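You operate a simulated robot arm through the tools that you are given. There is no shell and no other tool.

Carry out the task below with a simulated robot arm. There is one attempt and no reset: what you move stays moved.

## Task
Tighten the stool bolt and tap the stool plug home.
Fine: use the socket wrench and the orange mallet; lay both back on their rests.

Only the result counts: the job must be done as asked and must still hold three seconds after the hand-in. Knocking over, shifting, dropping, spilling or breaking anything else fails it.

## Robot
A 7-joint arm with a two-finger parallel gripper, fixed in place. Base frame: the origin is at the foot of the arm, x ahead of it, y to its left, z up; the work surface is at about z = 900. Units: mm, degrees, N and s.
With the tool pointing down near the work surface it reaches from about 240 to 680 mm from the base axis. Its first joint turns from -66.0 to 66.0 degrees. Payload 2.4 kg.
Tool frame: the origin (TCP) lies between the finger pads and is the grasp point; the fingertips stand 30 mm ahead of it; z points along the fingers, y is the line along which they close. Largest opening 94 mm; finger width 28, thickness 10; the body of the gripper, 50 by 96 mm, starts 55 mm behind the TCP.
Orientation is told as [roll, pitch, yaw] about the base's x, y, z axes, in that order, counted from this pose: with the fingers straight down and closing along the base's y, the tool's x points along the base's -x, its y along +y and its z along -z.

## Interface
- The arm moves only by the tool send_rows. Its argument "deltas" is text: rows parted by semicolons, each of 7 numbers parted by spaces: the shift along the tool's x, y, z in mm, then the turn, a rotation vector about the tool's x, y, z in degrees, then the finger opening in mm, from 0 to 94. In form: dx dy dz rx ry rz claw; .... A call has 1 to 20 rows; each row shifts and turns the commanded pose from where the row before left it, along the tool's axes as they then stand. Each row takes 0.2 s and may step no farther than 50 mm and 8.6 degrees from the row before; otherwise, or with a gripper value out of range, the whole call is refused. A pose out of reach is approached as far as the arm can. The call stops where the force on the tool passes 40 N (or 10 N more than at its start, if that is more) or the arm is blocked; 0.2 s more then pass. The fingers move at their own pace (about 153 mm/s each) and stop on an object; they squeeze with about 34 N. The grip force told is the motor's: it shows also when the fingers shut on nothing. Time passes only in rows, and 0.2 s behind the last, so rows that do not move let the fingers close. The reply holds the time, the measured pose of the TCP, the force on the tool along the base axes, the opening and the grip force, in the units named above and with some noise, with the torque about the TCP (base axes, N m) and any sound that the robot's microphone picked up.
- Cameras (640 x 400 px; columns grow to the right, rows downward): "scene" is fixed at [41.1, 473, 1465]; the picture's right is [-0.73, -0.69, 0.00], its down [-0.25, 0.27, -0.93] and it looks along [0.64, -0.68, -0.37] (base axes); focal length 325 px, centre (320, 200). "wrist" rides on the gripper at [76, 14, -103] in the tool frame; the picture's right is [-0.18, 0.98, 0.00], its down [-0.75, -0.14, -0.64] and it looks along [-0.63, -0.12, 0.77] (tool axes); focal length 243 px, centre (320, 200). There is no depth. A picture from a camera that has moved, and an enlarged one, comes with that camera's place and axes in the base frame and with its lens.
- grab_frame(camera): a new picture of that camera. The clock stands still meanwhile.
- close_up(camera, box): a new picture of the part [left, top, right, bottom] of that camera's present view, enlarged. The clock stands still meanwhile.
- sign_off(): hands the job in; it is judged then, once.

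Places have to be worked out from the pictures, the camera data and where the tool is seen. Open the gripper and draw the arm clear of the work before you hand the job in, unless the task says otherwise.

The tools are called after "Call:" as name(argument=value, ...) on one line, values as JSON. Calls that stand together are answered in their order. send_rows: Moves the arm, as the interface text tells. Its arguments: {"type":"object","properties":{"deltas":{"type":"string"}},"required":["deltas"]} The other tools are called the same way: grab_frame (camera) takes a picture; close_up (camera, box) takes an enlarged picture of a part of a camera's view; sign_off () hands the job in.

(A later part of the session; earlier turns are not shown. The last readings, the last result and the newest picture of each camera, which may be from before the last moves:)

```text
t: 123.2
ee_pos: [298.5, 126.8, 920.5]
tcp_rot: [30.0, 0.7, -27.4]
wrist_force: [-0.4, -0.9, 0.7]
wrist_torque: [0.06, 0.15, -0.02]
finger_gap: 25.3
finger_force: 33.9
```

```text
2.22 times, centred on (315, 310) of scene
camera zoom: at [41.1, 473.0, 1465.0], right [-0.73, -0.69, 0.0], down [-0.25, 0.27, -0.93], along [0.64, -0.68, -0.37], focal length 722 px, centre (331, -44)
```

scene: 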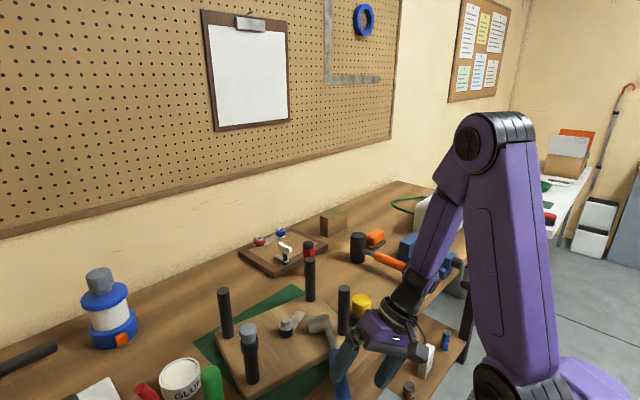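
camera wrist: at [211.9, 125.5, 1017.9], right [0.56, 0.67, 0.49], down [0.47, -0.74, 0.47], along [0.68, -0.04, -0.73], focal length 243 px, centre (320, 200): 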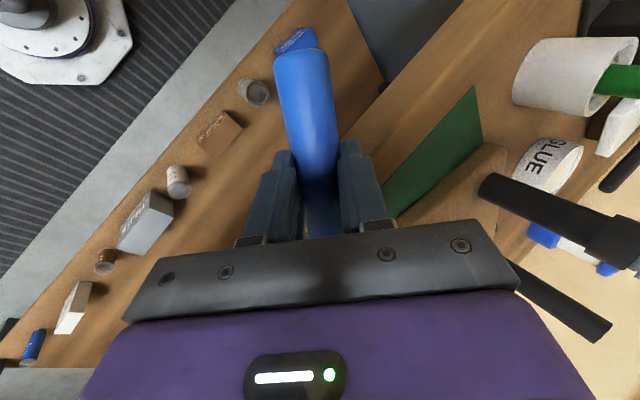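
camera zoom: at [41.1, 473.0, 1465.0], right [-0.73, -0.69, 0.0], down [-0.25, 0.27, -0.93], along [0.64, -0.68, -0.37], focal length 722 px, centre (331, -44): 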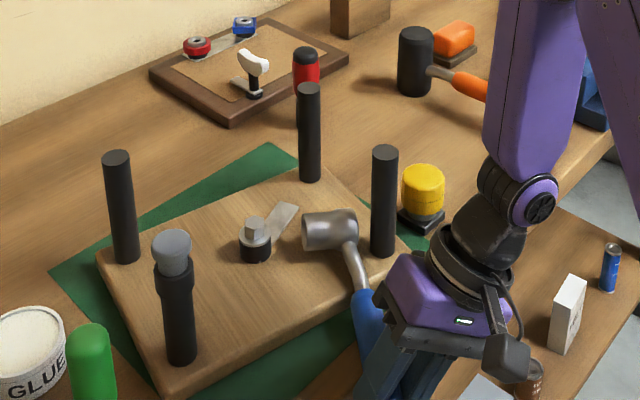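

The gap of 25 mm means I pinched off-centre, with the fingertips not past the handle axis. I'll reopen, advance 12 mm and close again.

Call:
send_rows(deltas="0 0 0 0 0 0 40; 0 0 0 0 0 0 60; 0 0 0 0 0 0 60; 0 0 6 0 0 0 60; 0 0 6 0 0 0 60; 0 0 0 0 0 0 60")

Call:
grab_frame(camera="wrist")

```text
t: 124.6
ee_pos: [299.7, 132.0, 911.5]
tcp_rot: [30.2, 0.8, -27.6]
wrist_force: [-8.8, -5.5, 14.4]
wrist_torque: [0.36, -0.35, -0.03]
finger_gap: 59.7
finger_force: 0.0
stopped in row 6: the force on the tool passed its limit at 42 N (the readings are from after the stop); the commanded pose is now the measured one
```

```text
taken
camera wrist: at [214.0, 130.3, 1008.7], right [0.56, 0.67, 0.49], down [0.47, -0.75, 0.48], along [0.68, -0.04, -0.73], focal length 243 px, centre (320, 200)
```

wrist: 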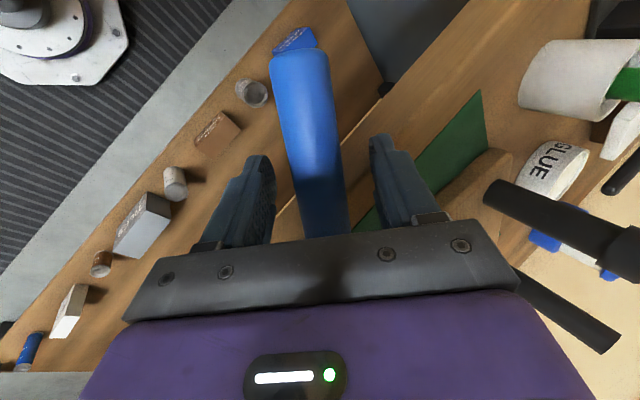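

The finger touched the table edge. I'll back off 5 mm along the tool, shift 16 mm toward the handle's tail, and look.

Call:
send_rows(deltas="0 0 -5 0 0 0 60; 8 -1 2 0 0 0 60; 8 -1 2 0 0 0 60; 0 0 0 0 0 0 60")

Call:
close_up(camera="wrist", box=[230, 30, 430, 250])

Call:
close_up(camera="scene", box=[290, 290, 440, 400])

```text
t: 125.7
ee_pos: [295.8, 132.8, 908.7]
tcp_rot: [30.4, 0.6, -27.5]
wrist_force: [-7.8, -5.9, 14.6]
wrist_torque: [0.46, -0.44, 0.02]
finger_gap: 60.1
finger_force: 0.0
out of reach, approached as far as the arm can: row 2, 3
stopped in row 4: the force on the tool passed its limit at 41 N (the readings are from after the stop); the commanded pose is now the measured one
```

```text
1.82 times, centred on (330, 140) of wrist
camera zoom: at [211.0, 130.7, 1006.5], right [0.56, 0.66, 0.49], down [0.47, -0.75, 0.47], along [0.68, -0.03, -0.73], focal length 441 px, centre (302, 309)
```

zoom: 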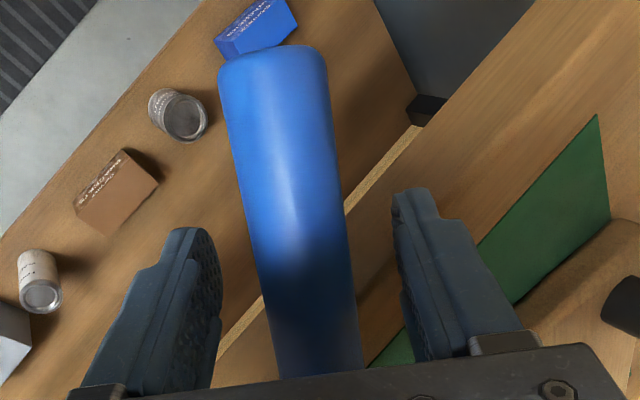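

```text
3.64 times, centred on (365, 345) of scene
camera zoom: at [40.8, 472.8, 1465.1], right [-0.73, -0.69, 0.0], down [-0.25, 0.27, -0.93], along [0.64, -0.68, -0.37], focal length 1182 px, centre (156, -327)
```

zoom: 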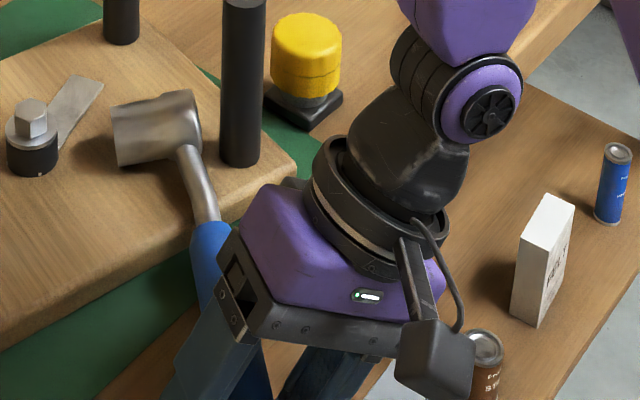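

The tilted pick isn't workable at the table edge. New plan: back off, grip the handle with the tool vertical, and lay the wrench in its own rest, still on its side. There the handle is higher above the table and I can regrip tilted and roll it upright. Backing away first.

Call:
send_rows(deltas="0 0 -10 0 0 0 60; 0 0 -20 0 0 0 80; 0 0 -30 0 0 0 94; 0 20 -35 0 0 0 94; 0 20 -35 0 0 0 94; 0 0 0 0 0 0 94")

Call:
close_up(camera="scene", box=[190, 220, 440, 400])

```text
t: 127.1
ee_pos: [288.5, 102.5, 1042.3]
tcp_rot: [30.3, 0.7, -27.4]
wrist_force: [1.1, 0.2, 0.4]
wrist_torque: [-0.01, 0.01, 0.04]
finger_gap: 94.2
finger_force: 0.1
out of reach, approached as far as the arm can: row 2
```

```text
2.22 times, centred on (315, 310) of scene
camera zoom: at [41.1, 473.0, 1465.0], right [-0.73, -0.69, 0.0], down [-0.25, 0.27, -0.93], along [0.64, -0.68, -0.37], focal length 722 px, centre (331, -44)
```

zoom: 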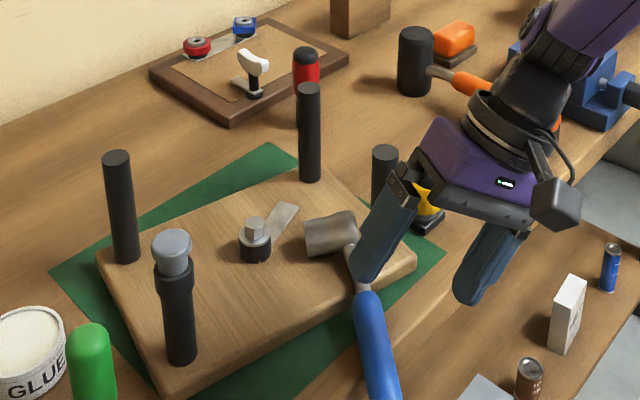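

Now returning the tool to vertical with yaw ≈ -36° and positioning above the handle.

Call:
send_rows(deltas="0 0 0 7.5 0 0 94; 0 0 0 7.5 0 0 94; 0 0 0 7.5 0 0 94; 0 0 0 7.8 -0.7 0 94; -20 0 0 0 0 8 94; 0 0 0 0 0 0 94")

Call:
grab_frame(camera="wrist")

Call:
close_up(camera="scene", box=[290, 290, 440, 400])

```text
t: 128.5
ee_pos: [307.0, 92.0, 1040.5]
tcp_rot: [-0.1, -0.1, -35.6]
wrist_force: [0.4, 0.8, 0.2]
wrist_torque: [-0.01, 0.01, 0.03]
finger_gap: 93.9
finger_force: 0.0
```

```text
taken
camera wrist: at [251.4, 147.7, 1144.2], right [0.72, 0.69, 0.0], down [0.53, -0.55, 0.64], along [0.44, -0.46, -0.77], focal length 243 px, centre (320, 200)
```

wrist: 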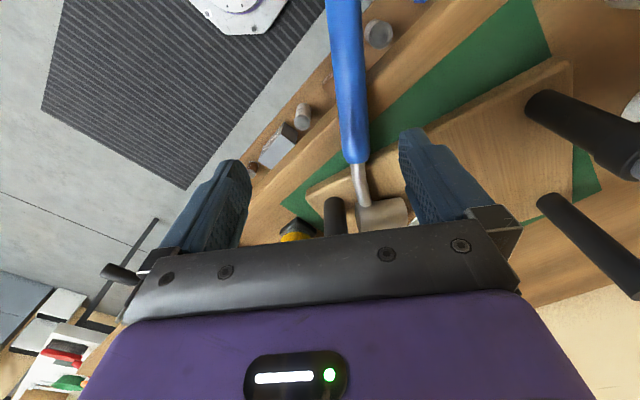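

```text
3.64 times, centred on (365, 345) of scene
camera zoom: at [41.1, 473.0, 1465.0], right [-0.73, -0.69, 0.0], down [-0.25, 0.27, -0.93], along [0.64, -0.68, -0.37], focal length 1182 px, centre (156, -327)
```

zoom: 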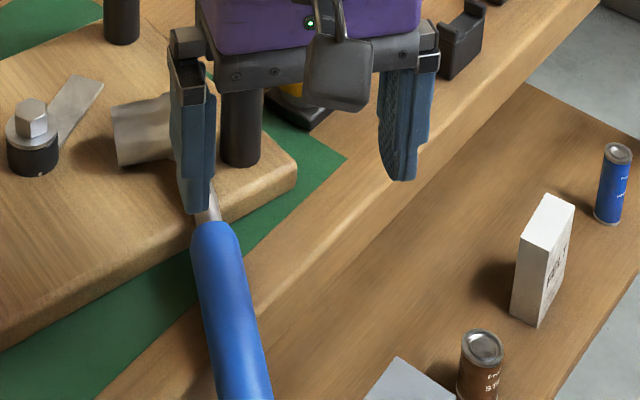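

Handle axis now runs from about (368, 80, 918) at 142°, nearly lying on the table edge. I'll grip it vertically near its balance point (R≈112) at about (337, 104), staying just off the table.

Call:
send_rows(deltas="-8 14 0 0 0 2.6 60; -8.3 14 0 0 0 0 60; 0 0 40 0 0 0 60; 0 0 35 0 0 0 60; 0 0 0 0 0 0 60")

Call:
grab_frame(camera="wrist")

Call:
close_up(camera="scene", box=[290, 290, 440, 400])

```text
t: 129.7
ee_pos: [335.6, 105.1, 965.0]
tcp_rot: [0.0, -0.1, -38.2]
wrist_force: [-0.7, 0.7, -0.4]
wrist_torque: [0.0, 0.01, -0.02]
finger_gap: 60.2
finger_force: 0.0
```

```text
taken
camera wrist: at [283.1, 162.9, 1069.6], right [0.75, 0.66, 0.0], down [0.5, -0.58, 0.64], along [0.42, -0.48, -0.77], focal length 243 px, centre (320, 200)
```

wrist: 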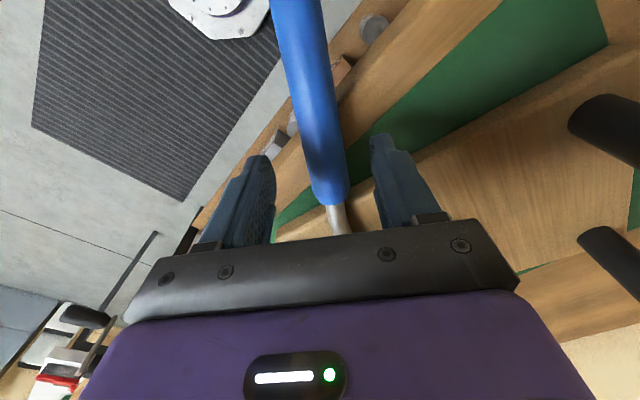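

```text
3.64 times, centred on (365, 345) of scene
camera zoom: at [41.1, 473.0, 1465.0], right [-0.73, -0.69, 0.0], down [-0.25, 0.27, -0.93], along [0.64, -0.68, -0.37], focal length 1182 px, centre (156, -327)
```

zoom: 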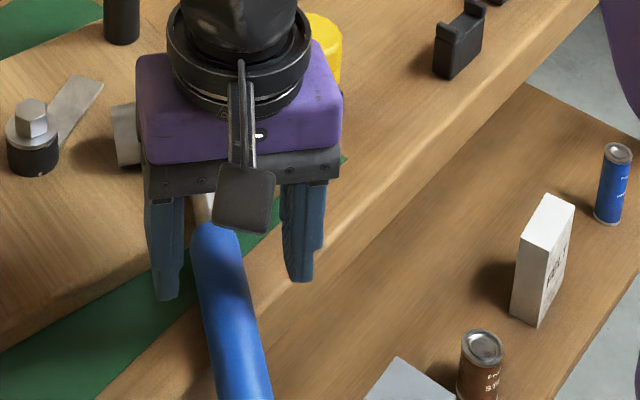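

Centred on the handle. I'll descend to z≈934 and close.

Call:
send_rows(deltas="0 0 18 0 0 0 60; 0 0 9 0 0 0 60; 0 0 4 0 0 0 60; 0 0 0 0 0 0 60")

```text
t: 130.7
ee_pos: [334.8, 106.0, 934.3]
tcp_rot: [0.0, -0.1, -38.1]
wrist_force: [-0.4, -0.2, 1.0]
wrist_torque: [0.01, 0.02, 0.02]
finger_gap: 59.9
finger_force: 0.1
```

Call:
send_rows(deltas="0 0 0 0 0 0 45; 0 0 0 0 0 0 36; 0 0 0 0 0 0 20; 0 0 0 0 0 0 10; 0 0 0 0 0 0 10")

Call:
grab_frame(camera="wrist")

```text
t: 131.9
ee_pos: [336.3, 106.3, 934.7]
tcp_rot: [-0.1, 0.0, -38.2]
wrist_force: [1.6, 2.0, -0.1]
wrist_torque: [-0.09, 0.05, 0.53]
finger_gap: 25.4
finger_force: 34.1
```

```text
taken
camera wrist: at [283.3, 163.0, 1038.6], right [0.75, 0.66, 0.0], down [0.5, -0.58, 0.64], along [0.42, -0.48, -0.77], focal length 243 px, centre (320, 200)
```

wrist: 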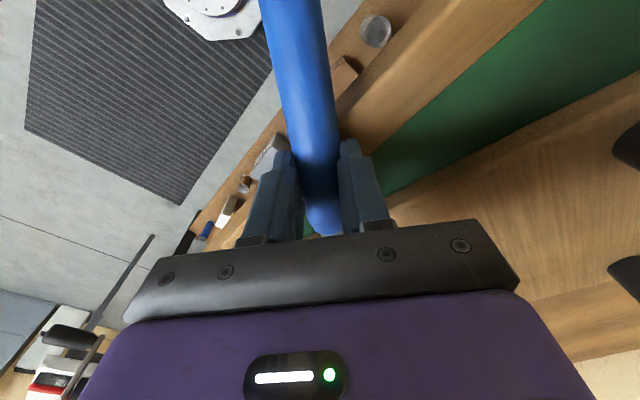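

The handle is evidently oval (32 mm × 25 mm), so 25.4 mm is a proper grip on its flats. I'll lift it gently clear of the stool and look.

Call:
send_rows(deltas="0 0 -5 0 0 0 10; 0 0 -10 0 0 0 10; 0 0 -15 0 0 0 10; 0 0 -20 0 0 0 10; 0 0 0 0 0 0 10")

Call:
close_up(camera="scene", box=[240, 220, 440, 400])

Call:
grab_frame(camera="wrist")

```text
t: 133.1
ee_pos: [336.1, 106.9, 985.1]
tcp_rot: [0.0, -0.1, -38.3]
wrist_force: [-0.6, 0.2, -2.3]
wrist_torque: [0.06, 0.04, 0.02]
finger_gap: 25.5
finger_force: 33.6
```

```text
2.22 times, centred on (340, 310) of scene
camera zoom: at [41.1, 473.1, 1465.0], right [-0.73, -0.69, 0.0], down [-0.25, 0.27, -0.93], along [0.64, -0.68, -0.37], focal length 722 px, centre (276, -44)
```

zoom: 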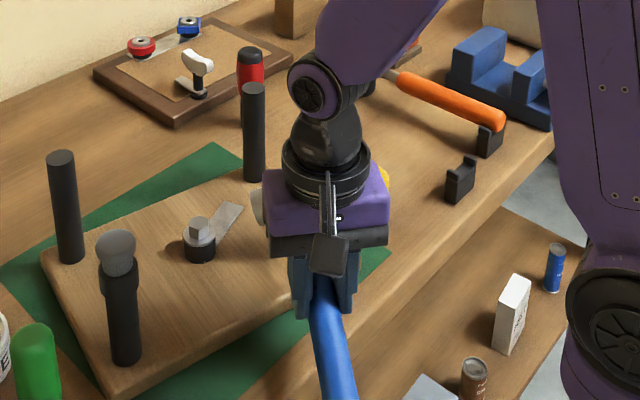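

```text
taken
camera wrist: at [283.5, 162.9, 1088.8], right [0.75, 0.66, 0.0], down [0.5, -0.58, 0.64], along [0.42, -0.48, -0.77], focal length 243 px, centre (320, 200)
```

wrist: 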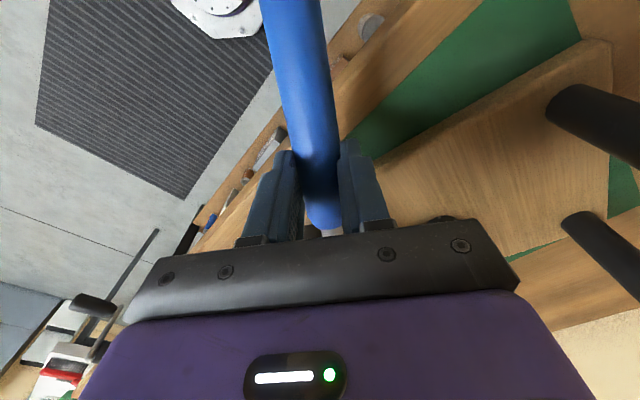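

Lifted cleanly near its balance point. I'll raise it, turn to yaw 0 and carry it toward its rest.

Call:
send_rows(deltas="0 0 -40 0 0 0 10; 0 0 -40 0 0 0 10; 0 0 -40 0 0 0 10; 0 0 0 0 0 -7.7 10; 0 0 0 0 0 -7.7 10; 0 0 0 0 0 -7.7 10; 0 0 0 0 0 -7.7 10; 0 0 0 0 0 -7.5 10; -6.3 -39.7 0 0 0 0 10; -6.3 -39.7 0 0 0 0 10; -6.3 -39.7 0 0 0 0 10; -6.3 -39.7 0 0 0 0 10; -6.3 -39.7 0 0 0 0 10; -6.3 -39.7 0 0 0 0 10; -6.3 -39.7 0 0 0 0 10; 0 0 0 0 0 0 10")

Call:
close_up(camera="scene", box=[300, 180, 460, 310])

Call:
grab_frame(camera="wrist")

```text
t: 136.5
ee_pos: [379.7, -171.0, 1105.2]
tcp_rot: [0.0, -0.1, 0.1]
wrist_force: [0.2, 0.7, -2.7]
wrist_torque: [-0.01, 0.07, -0.03]
finger_gap: 25.3
finger_force: 33.9
```

```text
3.08 times, centred on (380, 245) of scene
camera zoom: at [41.2, 473.0, 1465.0], right [-0.73, -0.69, 0.0], down [-0.25, 0.27, -0.93], along [0.64, -0.68, -0.37], focal length 1000 px, centre (135, 62)
```

zoom: 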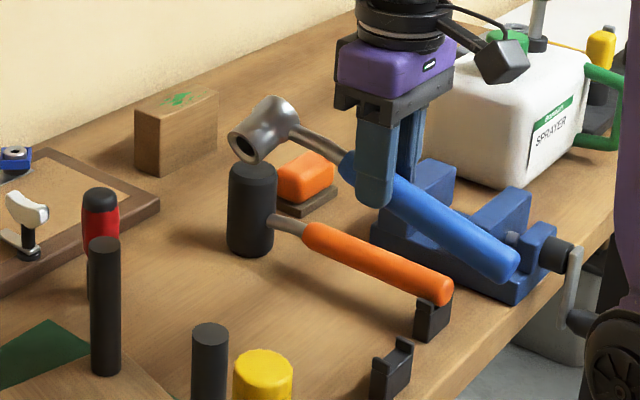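

```text
taken
camera wrist: at [303.0, -158.7, 1209.1], right [0.18, 0.98, 0.0], down [0.75, -0.14, 0.64], along [0.63, -0.12, -0.77], focal length 243 px, centre (320, 200)
```

wrist: 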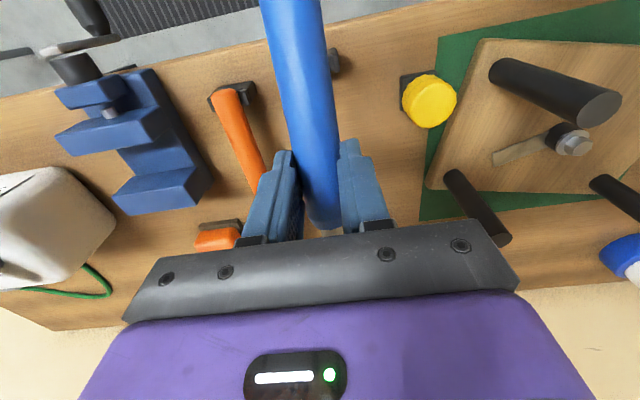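

The wrench is held rolled about 75° and roughly 10° nose-up. I'll pitch the hand 15° so it lies nose-down slightly, then lower partway toward the cradle and check.

Call:
send_rows(deltas="0 0 0 0 5 0 10; 0 0 0 0 5 0 10; 0 0 0 0 5 0 10; -10 0 37 0 0 0 10; -10 0 37 0 0 0 10; -5 0 18 0 0 0 10; 0 0 0 0 0 0 10")

Call:
close_up(camera="scene", box=[300, 200, 440, 310])

Call:
grab_frame(camera="wrist")

```text
t: 138.1
ee_pos: [381.4, -173.2, 1009.1]
tcp_rot: [0.1, 15.0, 0.1]
wrist_force: [-0.4, 0.0, -2.2]
wrist_torque: [-0.01, 0.02, -0.02]
finger_gap: 25.6
finger_force: 33.9
```

```text
3.64 times, centred on (370, 255) of scene
camera zoom: at [41.1, 473.0, 1465.0], right [-0.73, -0.69, 0.0], down [-0.25, 0.27, -0.93], along [0.64, -0.68, -0.37], focal length 1182 px, centre (138, 0)
```

zoom: 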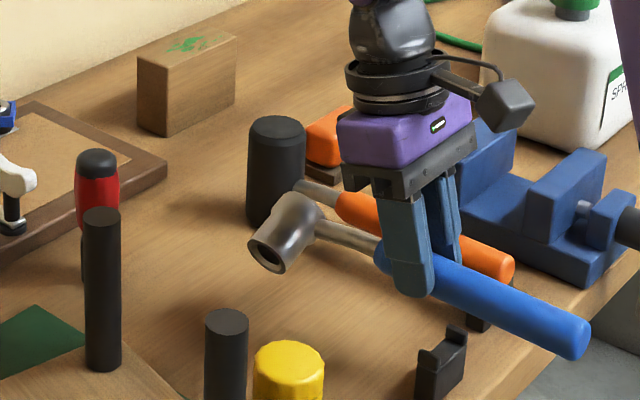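

```text
taken
camera wrist: at [332.2, -159.7, 1128.7], right [0.18, 0.98, -0.05], down [0.89, -0.14, 0.43], along [0.41, -0.12, -0.9], focal length 243 px, centre (320, 200)
```

wrist: 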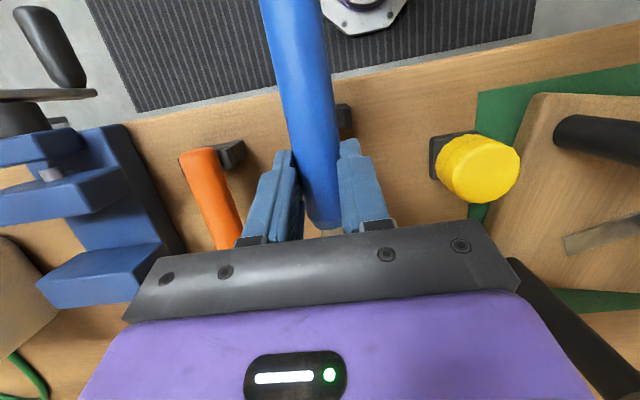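

The grip holds with about 3° nose-up now. I'll lower the wrench, still on its side, into its cradle with the head on the table near x≈492. After that I can regrip for the roll.

Call:
send_rows(deltas="-5 1.5 19.3 0 0 0 10; -5 0 19.3 0 1.5 0 10; 0 0 0 0 1.5 0 10; 0 0 0 0 0 0 10")

Call:
close_up(camera="scene", box=[320, 220, 440, 310])

Call:
grab_frame(camera="wrist")

```text
t: 139.1
ee_pos: [380.6, -171.5, 970.3]
tcp_rot: [-0.1, 18.1, 0.1]
wrist_force: [0.5, 0.1, -2.3]
wrist_torque: [0.01, 0.05, -0.03]
finger_gap: 25.5
finger_force: 33.6
```

```text
4.44 times, centred on (380, 265) of scene
camera zoom: at [41.1, 473.0, 1465.0], right [-0.73, -0.69, 0.0], down [-0.25, 0.27, -0.93], along [0.64, -0.68, -0.37], focal length 1445 px, centre (53, -89)
```

zoom: 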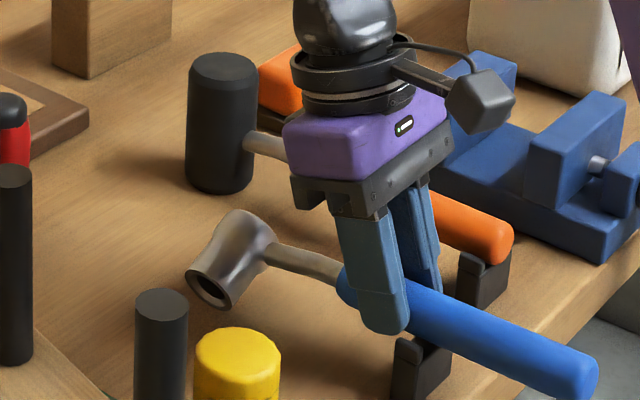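

```text
taken
camera wrist: at [338.1, -157.8, 1091.8], right [0.17, 0.98, -0.06], down [0.92, -0.14, 0.38], along [0.36, -0.12, -0.92], focal length 243 px, centre (320, 200)
```

wrist: 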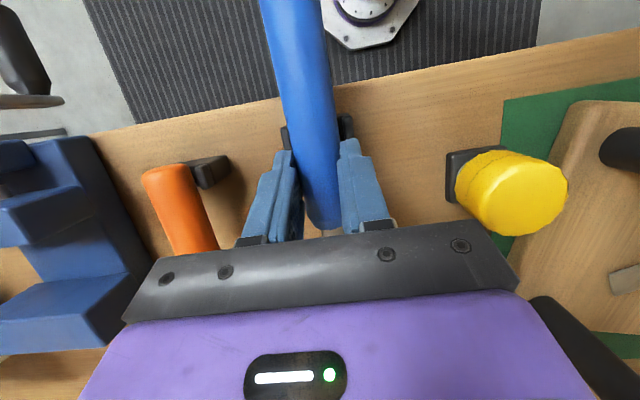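

Call:
close_up(camera="scene", box=[345, 250, 395, 300])

```text
8.00 times, centred on (370, 275) of scene
camera zoom: at [41.1, 473.0, 1465.0], right [-0.73, -0.69, 0.0], down [-0.25, 0.27, -0.93], along [0.64, -0.68, -0.37], focal length 2600 px, centre (-80, -400)
```

zoom: 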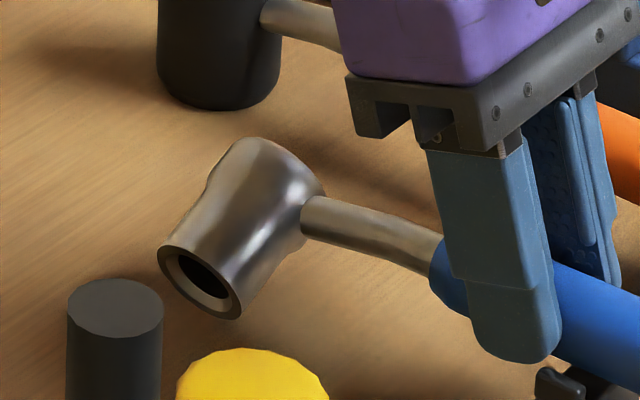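

The wrench is held about 63° rolled from upright. From here a 48° roll of the hand leaves only about 15°, which will settle by itself on the flat socket face. I'll raise a little, level the pitch, and roll about the handle axis.

Call:
send_rows(deltas="7.8 0 -29 0 -3 0 10; 0 4 0 7.73 0 2.07 10; 0 3 0 7.73 0 2.07 10; 0 3 0 7.73 0 2.07 10; 0 0 0 0 0 0 10")

Call:
close_up(camera="scene", box=[300, 180, 460, 310])

```text
t: 140.3
ee_pos: [381.3, -161.0, 998.6]
tcp_rot: [-24.9, 13.6, -6.1]
wrist_force: [-0.2, -0.4, -1.9]
wrist_torque: [0.0, 0.06, 0.0]
finger_gap: 25.8
finger_force: 33.9
```

```text
3.08 times, centred on (380, 245) of scene
camera zoom: at [41.1, 473.0, 1465.0], right [-0.73, -0.69, 0.0], down [-0.25, 0.27, -0.93], along [0.64, -0.68, -0.37], focal length 1000 px, centre (135, 62)
```

zoom: 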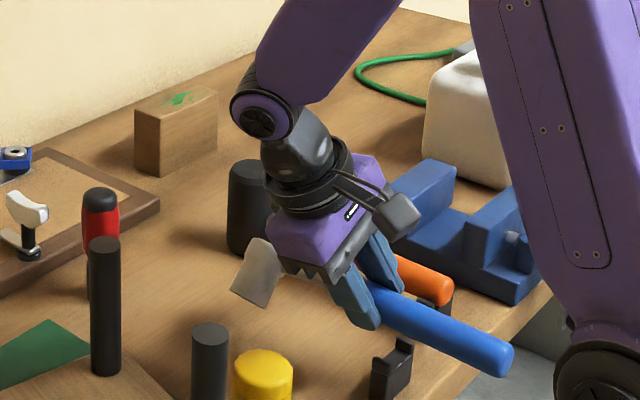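

The roll is working as intended, with the socket swinging down. I'll continue the remaining 24°.

Call:
send_rows(deltas="0 2 -1.5 7.73 0 2.07 10; 0 2 -1.5 7.73 0 2.07 10; 0 1 -1.5 7.73 0 2.07 10; 0 0 0 0 0 0 10")

Call:
close_up(camera="scene", box=[300, 180, 460, 310])

Call:
grab_frame(camera="wrist")

```text
t: 141.3
ee_pos: [383.7, -154.2, 1000.2]
tcp_rot: [-49.2, 9.9, -11.0]
wrist_force: [0.7, -0.2, -1.8]
wrist_torque: [0.07, 0.02, -0.01]
finger_gap: 25.5
finger_force: 33.8
```

```text
3.08 times, centred on (380, 245) of scene
camera zoom: at [41.1, 473.0, 1465.0], right [-0.73, -0.69, 0.0], down [-0.25, 0.27, -0.93], along [0.64, -0.68, -0.37], focal length 1000 px, centre (135, 62)
```

zoom: 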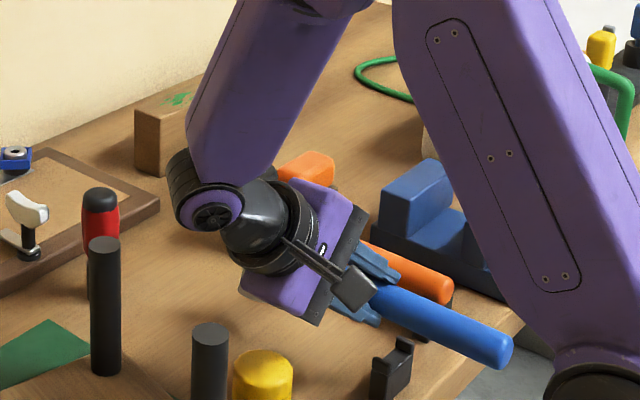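

```text
taken
camera wrist: at [334.6, -57.5, 1069.3], right [0.18, 0.62, -0.76], down [0.89, 0.22, 0.39], along [0.41, -0.75, -0.51], focal length 243 px, centre (320, 200)
```

wrist: 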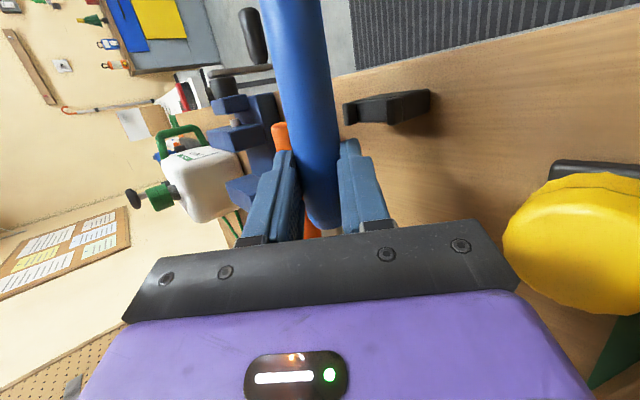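

Handle axis is level along x at about (379, -166.5, 989). I'll shift 5 mm toward -y and lower toward the cradle in stages.

Call:
send_rows(deltas="-5.2 15.3 19.7 0 0 0 10; -2.6 11.2 9.6 0 0 0 10; 0 0 0 0 0 0 10")

Call:
grab_frame(camera="wrist")

Call:
close_up(camera="scene", box=[320, 200, 450, 310])

```text
t: 141.9
ee_pos: [382.9, -158.9, 965.5]
tcp_rot: [-49.9, 10.0, -11.0]
wrist_force: [-2.1, 6.7, 11.7]
wrist_torque: [0.19, 0.4, -0.15]
finger_gap: 25.6
finger_force: 34.3
stopped in row 3: the force on the tool passed its limit at 58 N (the readings are from after the stop); the commanded pose is now the measured one
```

```text
taken
camera wrist: at [334.9, -61.1, 1034.3], right [0.17, 0.61, -0.77], down [0.89, 0.23, 0.38], along [0.41, -0.76, -0.51], focal length 243 px, centre (320, 200)
```

wrist: 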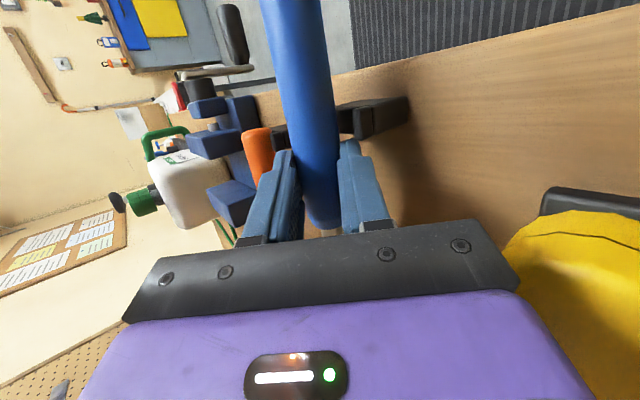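

```text
3.64 times, centred on (385, 255) of scene
camera zoom: at [40.9, 473.3, 1464.9], right [-0.73, -0.69, 0.0], down [-0.25, 0.27, -0.93], along [0.64, -0.68, -0.36], focal length 1182 px, centre (84, 0)
```

zoom: 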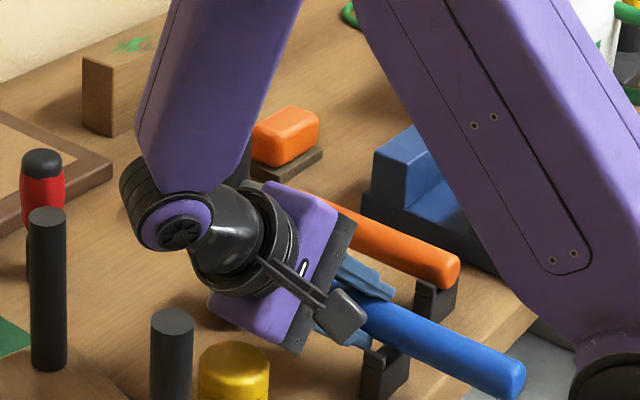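

The force jumped, and the torque says the contact is at the cradle (x≈349), so the handle is landing on a prong. I'll lift 8 mm and look closely.

Call:
send_rows(deltas="1.4 -6 -5.1 0 0 0 10; 0 0 0 0 0 0 10")

Call:
close_up(camera="scene", box=[375, 265, 435, 315])

Call:
close_up(camera="wrist", box=[240, 40, 440, 200])

```text
t: 142.6
ee_pos: [383.8, -159.6, 972.3]
tcp_rot: [-49.8, 10.0, -11.1]
wrist_force: [0.7, 1.0, -2.9]
wrist_torque: [0.04, 0.04, 0.01]
finger_gap: 25.6
finger_force: 34.0
```

```text
8.00 times, centred on (405, 290) of scene
camera zoom: at [41.1, 473.0, 1465.0], right [-0.73, -0.69, 0.0], down [-0.25, 0.27, -0.93], along [0.64, -0.68, -0.37], focal length 2600 px, centre (-360, -520)
```

zoom: 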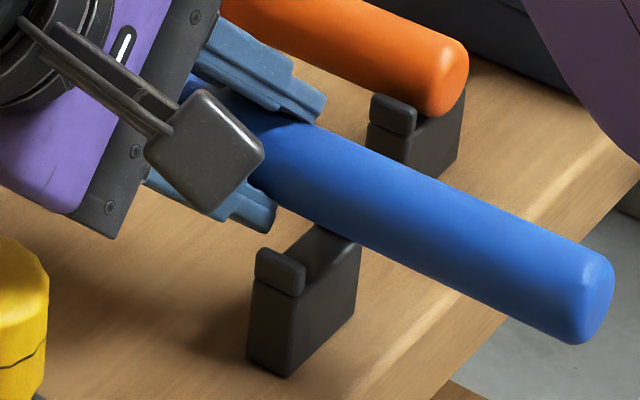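

```text
2.50 times, centred on (340, 120) of wrist
camera zoom: at [335.6, -61.4, 1041.8], right [0.17, 0.61, -0.77], down [0.89, 0.23, 0.38], along [0.41, -0.76, -0.51], focal length 606 px, centre (270, 400)
```

zoom: 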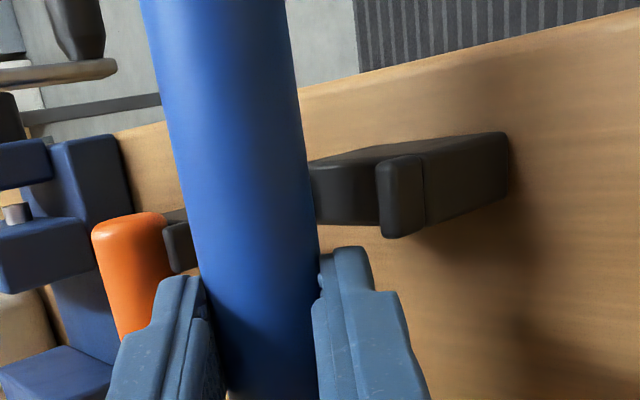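

The handle appears about 5 mm too far toward +y relative to the slot (centre ≈ -172). I'll shift 5 mm toward -y and lower again in small steps.

Call:
send_rows(deltas="-0.94 -3.33 3.61 0 0 0 10; -1 4.5 3.9 0 0 0 10; -0.7 3 2.6 0 0 0 10; 0 0 0 0 0 0 10")

Call:
close_up(camera="scene", box=[375, 265, 435, 315])

```text
t: 143.5
ee_pos: [385.4, -162.2, 965.0]
tcp_rot: [-50.3, 10.0, -10.9]
wrist_force: [-1.6, 4.9, 5.6]
wrist_torque: [0.06, 0.29, -0.14]
finger_gap: 25.5
finger_force: 34.4
stopped in row 4: the force on the tool passed its limit at 43 N (the readings are from after the stop); the commanded pose is now the measured one
```

```text
8.00 times, centred on (405, 290) of scene
camera zoom: at [41.0, 473.2, 1465.0], right [-0.73, -0.69, 0.0], down [-0.25, 0.27, -0.93], along [0.64, -0.68, -0.36], focal length 2600 px, centre (-360, -520)
```

zoom: 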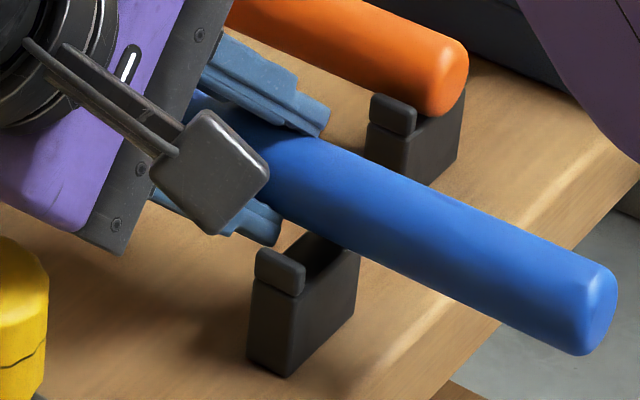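

The lower fingertip is hitting the near prong of the cradle, not the handle. I'll raise 7 mm and shift the wrench 18 mm along +x and 3 mm back in y so the fingers clear the cradle, then lower again.

Call:
send_rows(deltas="1.2 -5.2 -4.5 0 0 0 10; -17.4 0 -4.6 0 0 0 10; 0.6 2 -2.2 0 0 0 10; -1 4.5 3.9 0 0 0 10; 0 0 0 0 0 0 10")

Call:
close_up(camera="scene", box=[325, 225, 435, 315])

```text
t: 144.7
ee_pos: [403.3, -159.9, 966.1]
tcp_rot: [-50.2, 10.0, -11.0]
wrist_force: [-0.1, 0.0, -3.1]
wrist_torque: [0.02, 0.03, 0.02]
finger_gap: 25.5
finger_force: 34.2
```

```text
4.44 times, centred on (380, 270) of scene
camera zoom: at [41.1, 473.0, 1465.0], right [-0.73, -0.69, 0.0], down [-0.25, 0.27, -0.93], along [0.64, -0.68, -0.37], focal length 1445 px, centre (53, -111)
```

zoom: 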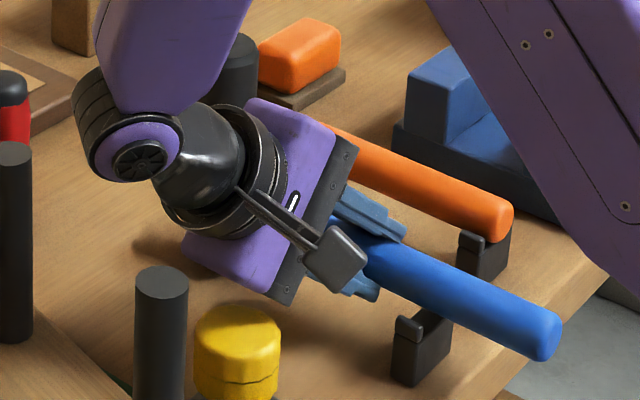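

Fingers now clear of the cradle; the yellow knob is close under the hand's corner. I'll lower only 8 mm so the handle enters the slot while staying above the knob, then check.

Call:
send_rows(deltas="-0.7 3 2.6 0 0 0 10; -0.7 3 2.5 0 0 0 10; 0 0 0 0 0 0 10")

Call:
close_up(camera="scene", box=[325, 225, 435, 315])

Call:
close_up(camera="wrist", box=[240, 40, 440, 240])

```text
t: 145.5
ee_pos: [402.8, -159.5, 959.5]
tcp_rot: [-50.5, 9.9, -11.1]
wrist_force: [-2.2, 8.6, 29.9]
wrist_torque: [-0.5, -0.73, -0.53]
finger_gap: 25.6
finger_force: 34.3
```

```text
4.44 times, centred on (380, 270) of scene
camera zoom: at [40.6, 473.5, 1464.9], right [-0.73, -0.69, 0.0], down [-0.25, 0.27, -0.93], along [0.64, -0.68, -0.36], focal length 1445 px, centre (53, -111)
```

zoom: 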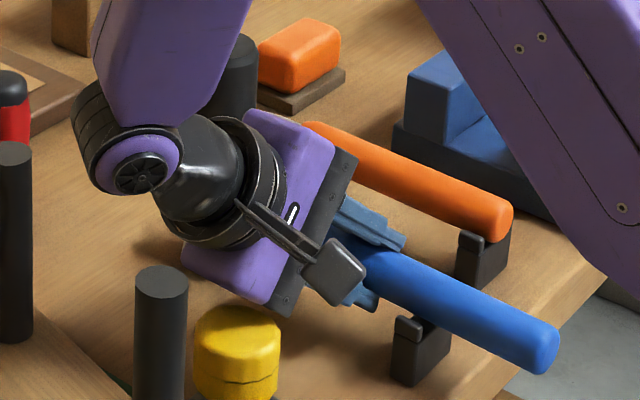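

```text
2.00 times, centred on (340, 140) of wrist
camera zoom: at [353.1, -61.9, 1026.9], right [0.17, 0.6, -0.78], down [0.89, 0.24, 0.38], along [0.42, -0.76, -0.5], focal length 485 px, centre (280, 320)
```

zoom: 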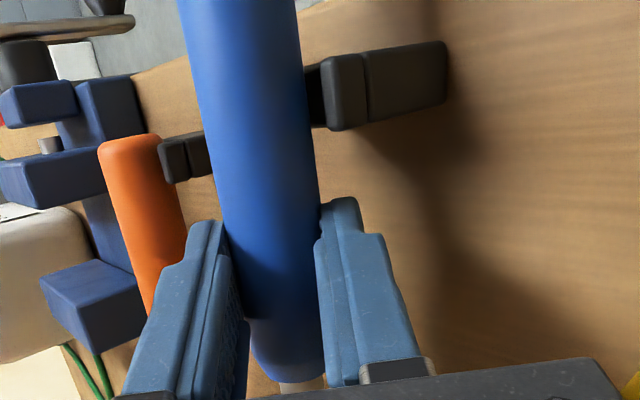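

The readings show the wrench now supported at both the head and the cradle, so it's down. I'll relieve the press slightly, open the fingers, and back away along the tool axis.

Call:
send_rows(deltas="0.2 -1 -0.8 0 0 0 10; 0 0 0 0 0 0 30; 0 0 0 0 0 0 40; 0 0 0 0 0 0 50; 0 0 0 0 0 0 54; 0 0 0 0 0 0 54")

Call:
close_up(camera="scene", box=[325, 225, 435, 315])

Call:
grab_frame(camera="wrist")

```text
t: 146.9
ee_pos: [401.9, -160.4, 960.8]
tcp_rot: [-50.1, 9.9, -11.1]
wrist_force: [0.0, 0.1, -0.9]
wrist_torque: [-0.02, 0.02, 0.01]
finger_gap: 54.0
finger_force: 0.0
```

```text
4.44 times, centred on (380, 270) of scene
camera zoom: at [41.1, 473.0, 1465.0], right [-0.73, -0.69, 0.0], down [-0.25, 0.27, -0.93], along [0.64, -0.68, -0.37], focal length 1445 px, centre (53, -111)
```

zoom: 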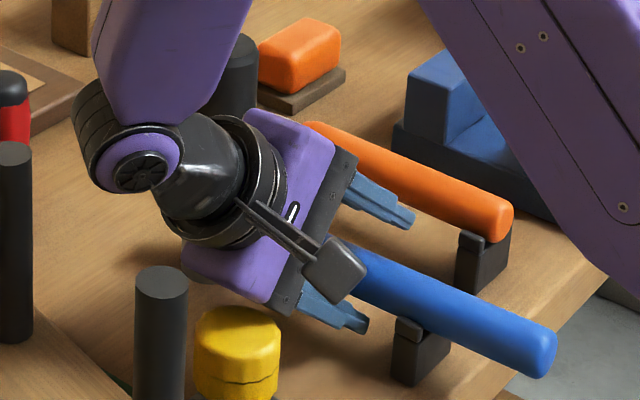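

```text
taken
camera wrist: at [353.3, -62.3, 1027.6], right [0.17, 0.61, -0.78], down [0.89, 0.24, 0.38], along [0.42, -0.76, -0.5], focal length 243 px, centre (320, 200)
```

wrist: 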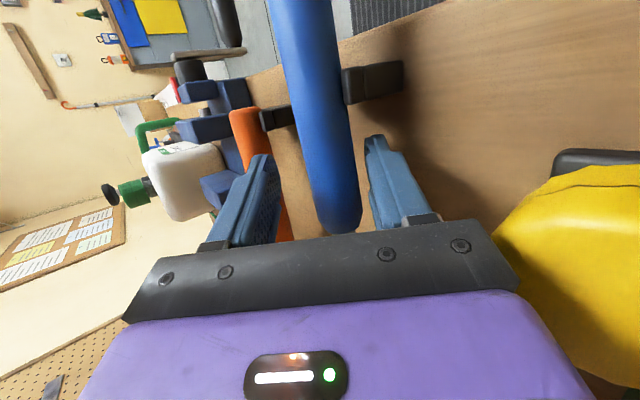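

Released without disturbance; the handle is in the cradle. I'll back off along the tool axis, rise, and look at the wrench.

Call:
send_rows(deltas="0 0 -15 0 0 0 54; 0 0 -25 0 0 0 54; 0 -15 -30 0 0 0 54; 0 -25 -30 0 0 0 54; 0 -25 -30 0 0 0 54; 0 0 0 0 0 0 54")

Call:
close_up(camera="scene", box=[325, 215, 435, 315])

```text
t: 148.3
ee_pos: [436.1, -105.8, 1091.3]
tcp_rot: [-50.1, 10.0, -10.9]
wrist_force: [0.2, 0.2, 0.7]
wrist_torque: [0.0, -0.01, 0.02]
finger_gap: 54.0
finger_force: 0.0
```

```text
4.00 times, centred on (380, 265) of scene
camera zoom: at [41.1, 473.1, 1465.0], right [-0.73, -0.69, 0.0], down [-0.25, 0.27, -0.93], along [0.64, -0.68, -0.37], focal length 1300 px, centre (80, -60)
```

zoom: 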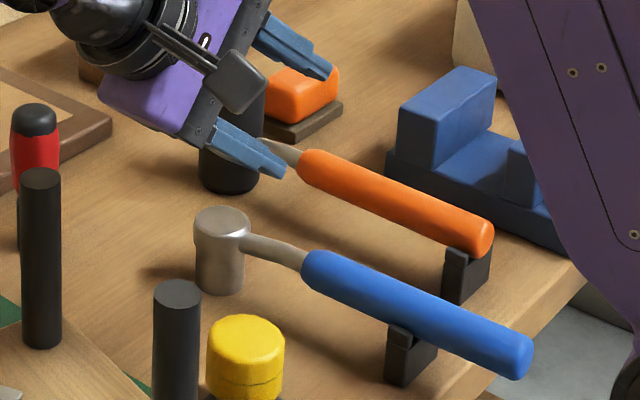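

The wrench now stands upright in its cradle, just about 45 mm too far toward the robot. I'll return the tool to vertical, then regrip and slide it to its original spot.

Call:
send_rows(deltas="0 -15 -15 -7.73 0 -2.07 60; 0 0 0 -7.73 0 -2.07 60; 0 0 0 -7.73 0 -2.07 60; 0 0 0 -7.73 0 -2.07 60; 0 0 0 -7.73 0 -2.07 60; 0 0 0 -7.73 0 -2.07 60; 0 0 0 0 -5 0 60; 0 0 0 0 -5 0 60; 0 0 0 0 -5 0 60; 0 0 0 0 0 0 60")

```text
t: 150.5
ee_pos: [441.1, -106.4, 1111.3]
tcp_rot: [-1.2, 0.1, 0.5]
wrist_force: [1.3, 0.1, -0.7]
wrist_torque: [-0.02, -0.01, 0.02]
finger_gap: 60.0
finger_force: 0.0
```

I estimate the head at (497, -155) and the handle yawed about +4.7°. I'll move above R≈105 on the handle with matching yaw and check.

Call:
send_rows(deltas="0 0 0 -1.2 0 -4.2 60; 16 -19 33 0 0 0 60; 16 -19 33 0 0 0 60; 16 -19 33 0 0 0 60; 0 0 0 0 0 0 60")

Call:
grab_frame(camera="wrist")

Call:
close_up(camera="scene", box=[325, 215, 435, 315])

```text
t: 151.7
ee_pos: [397.1, -167.3, 1012.8]
tcp_rot: [0.1, 0.3, 4.7]
wrist_force: [0.1, -0.6, 0.2]
wrist_torque: [0.01, 0.01, 0.03]
finger_gap: 60.1
finger_force: 0.0
```

```text
taken
camera wrist: at [318.1, -160.2, 1116.3], right [0.1, 0.99, 0.0], down [0.77, -0.08, 0.64], along [0.63, -0.07, -0.77], focal length 243 px, centre (320, 200)
```

wrist: 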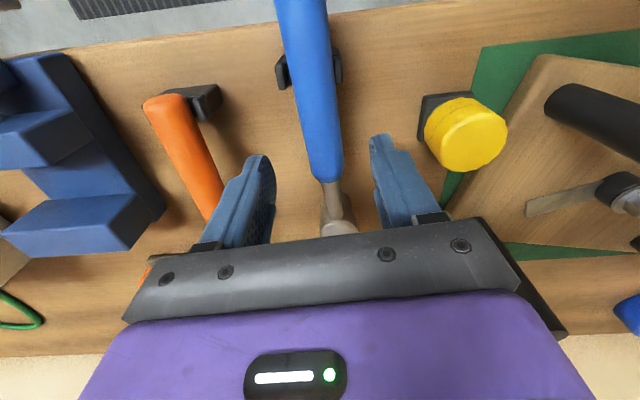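

```text
4.00 times, centred on (380, 265) of scene
camera zoom: at [41.1, 473.0, 1465.0], right [-0.73, -0.69, 0.0], down [-0.25, 0.27, -0.93], along [0.64, -0.68, -0.37], focal length 1300 px, centre (80, -60)
```

zoom: 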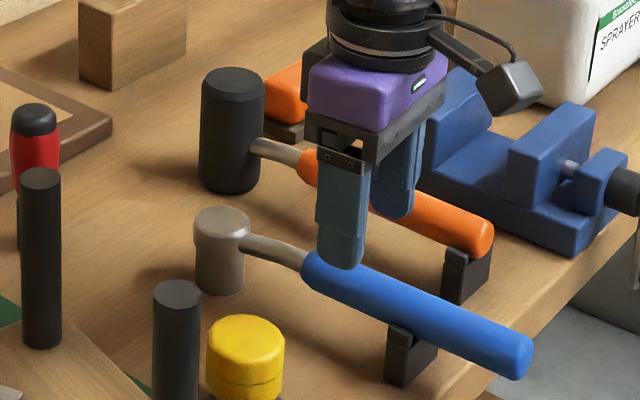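

Centred. I'll descend to z≈946 and grip the handle on its sides.

Call:
send_rows(deltas="0 0 35 0 0 0 60; 0 0 22 0 0 0 60; 0 0 10 0 0 0 60; 0 0 0 0 0 0 45; 0 0 0 0 0 0 35; 0 0 0 0 0 0 20; 0 0 0 0 0 0 10; 0 0 0 0 0 0 10")

Call:
close_up(camera="scene", box=[325, 215, 435, 315])

```text
t: 153.5
ee_pos: [396.7, -166.6, 944.8]
tcp_rot: [0.1, 0.3, 4.6]
wrist_force: [-0.1, -0.7, 0.0]
wrist_torque: [0.0, 0.09, -0.02]
finger_gap: 31.9
finger_force: 33.7
```

```text
4.00 times, centred on (380, 265) of scene
camera zoom: at [41.1, 473.0, 1465.0], right [-0.73, -0.69, 0.0], down [-0.25, 0.27, -0.93], along [0.64, -0.68, -0.37], focal length 1300 px, centre (80, -60)
```

zoom: 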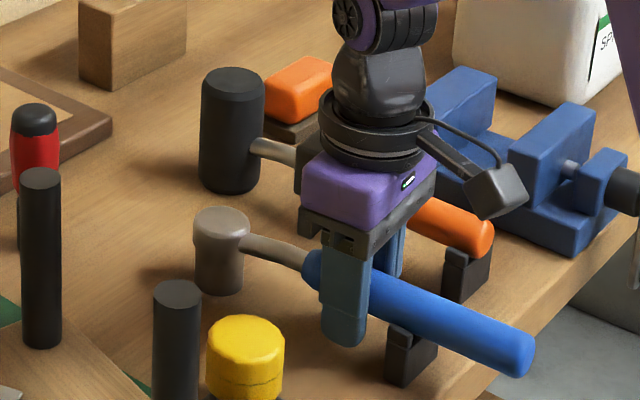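

Gripped upright at 31.9 mm. I'll lift 25 mm, straighten to yaw 0, and shift it +64 mm in x to its original position.

Call:
send_rows(deltas="0 0 -12 0 0 0 10; 0 0 -13 0 0 0 10; -20 -1 0 0 0 4.6 10; -22 -2 0 0 0 0 10; -22 -2 0 0 0 0 10; 0 0 0 0 0 0 10")

Call:
close_up(camera="scene", box=[325, 215, 435, 315])

Call:
grab_frame(camera="wrist")

```text
t: 154.9
ee_pos: [460.9, -169.7, 969.2]
tcp_rot: [0.0, 0.3, 0.0]
wrist_force: [0.4, 0.4, -2.4]
wrist_torque: [-0.01, 0.06, 0.01]
finger_gap: 31.9
finger_force: 34.0
```

```text
4.00 times, centred on (380, 265) of scene
camera zoom: at [41.2, 473.0, 1465.0], right [-0.73, -0.69, 0.0], down [-0.25, 0.27, -0.93], along [0.64, -0.68, -0.37], focal length 1300 px, centre (80, -60)
```

zoom: 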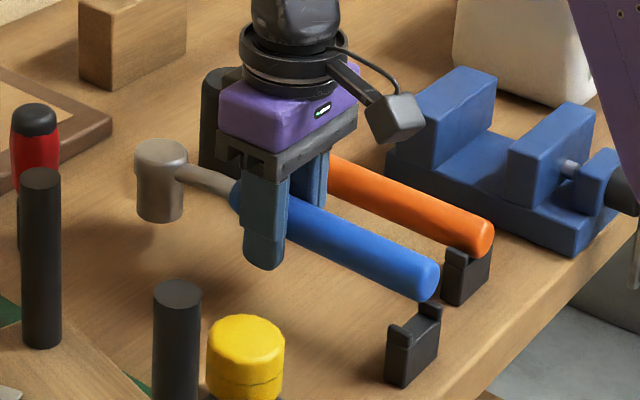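

```text
taken
camera wrist: at [383.8, -156.9, 1073.8], right [0.18, 0.98, 0.0], down [0.76, -0.14, 0.64], along [0.63, -0.12, -0.77], focal length 243 px, centre (320, 200)
```

wrist: 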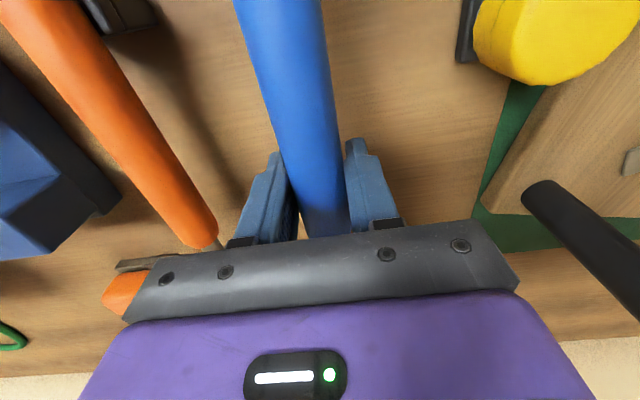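

This matches the original placement within about 2 mm. I'll shift 1.8 mm toward -y and lower it into the rest.

Call:
send_rows(deltas="0 -1.8 8 0 0 0 10; 0 0 8 0 0 0 10; 0 0 4 0 0 0 10; 0 0 2.5 0 0 0 10; 0 0 0 0 0 0 10")

Call:
close_up(camera="scene", box=[325, 220, 435, 310])

```text
t: 156.1
ee_pos: [460.1, -170.5, 946.8]
tcp_rot: [0.1, 0.3, 0.1]
wrist_force: [0.0, -0.7, -2.5]
wrist_torque: [-0.01, 0.01, 0.03]
finger_gap: 31.7
finger_force: 33.8
```

```text
4.44 times, centred on (380, 265) of scene
camera zoom: at [41.1, 473.0, 1465.0], right [-0.73, -0.69, 0.0], down [-0.25, 0.27, -0.93], along [0.64, -0.68, -0.37], focal length 1445 px, centre (53, -89)
```

zoom: 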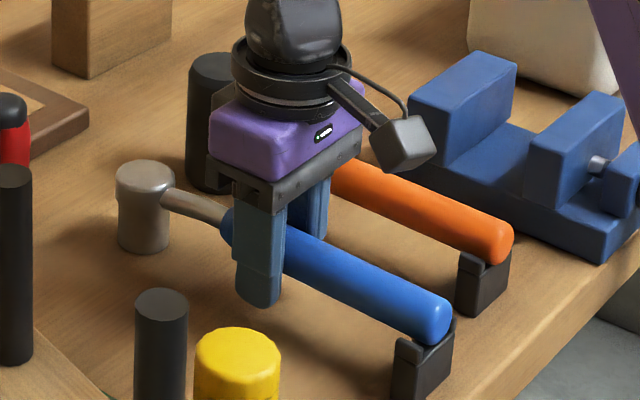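

Almost seated, with weight still on the hand. I'll lower 2 mm more, then release.

Call:
send_rows(deltas="0 0 1 0 0 0 10; 0 0 1 0 0 0 10; 0 0 0 0 0 0 10")

```text
t: 156.9
ee_pos: [459.8, -171.6, 945.6]
tcp_rot: [0.1, 0.3, 0.1]
wrist_force: [0.1, -0.4, 1.0]
wrist_torque: [0.0, 0.46, 0.0]
finger_gap: 31.9
finger_force: 33.5
```

The tail is on the cradle with the head a hair above the table. Releasing and backing up.

Call:
send_rows(deltas="0 0 0.5 0 0 0 10; 0 0 0 0 0 0 34; 0 0 0 0 0 0 40; 0 0 0 0 0 0 50; 0 0 0 0 0 0 60; 0 0 -25 0 0 0 60; 0 0 -45 0 0 0 60; 0 0 -45 0 0 0 60; 0 0 0 0 0 0 60")

Call:
close_up(camera="scene", box=[325, 220, 435, 310])

Call:
grab_frame(camera="scene")

```text
t: 158.9
ee_pos: [460.4, -171.6, 1060.8]
tcp_rot: [0.0, 0.3, 0.1]
wrist_force: [0.2, 0.2, 0.7]
wrist_torque: [0.01, 0.01, -0.01]
finger_gap: 60.2
finger_force: 0.1
```

```text
4.44 times, centred on (380, 265) of scene
camera zoom: at [41.1, 473.1, 1465.0], right [-0.73, -0.69, 0.0], down [-0.25, 0.27, -0.93], along [0.64, -0.68, -0.37], focal length 1445 px, centre (53, -89)
```

zoom: 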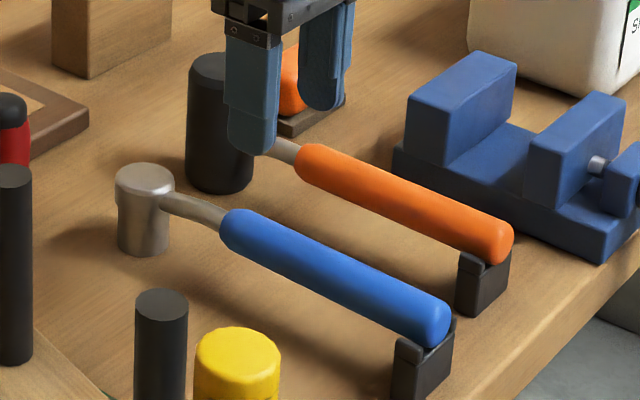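

```text
taken
```

scene: 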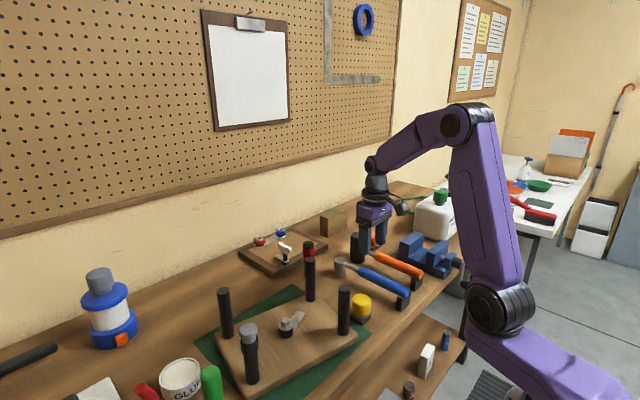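

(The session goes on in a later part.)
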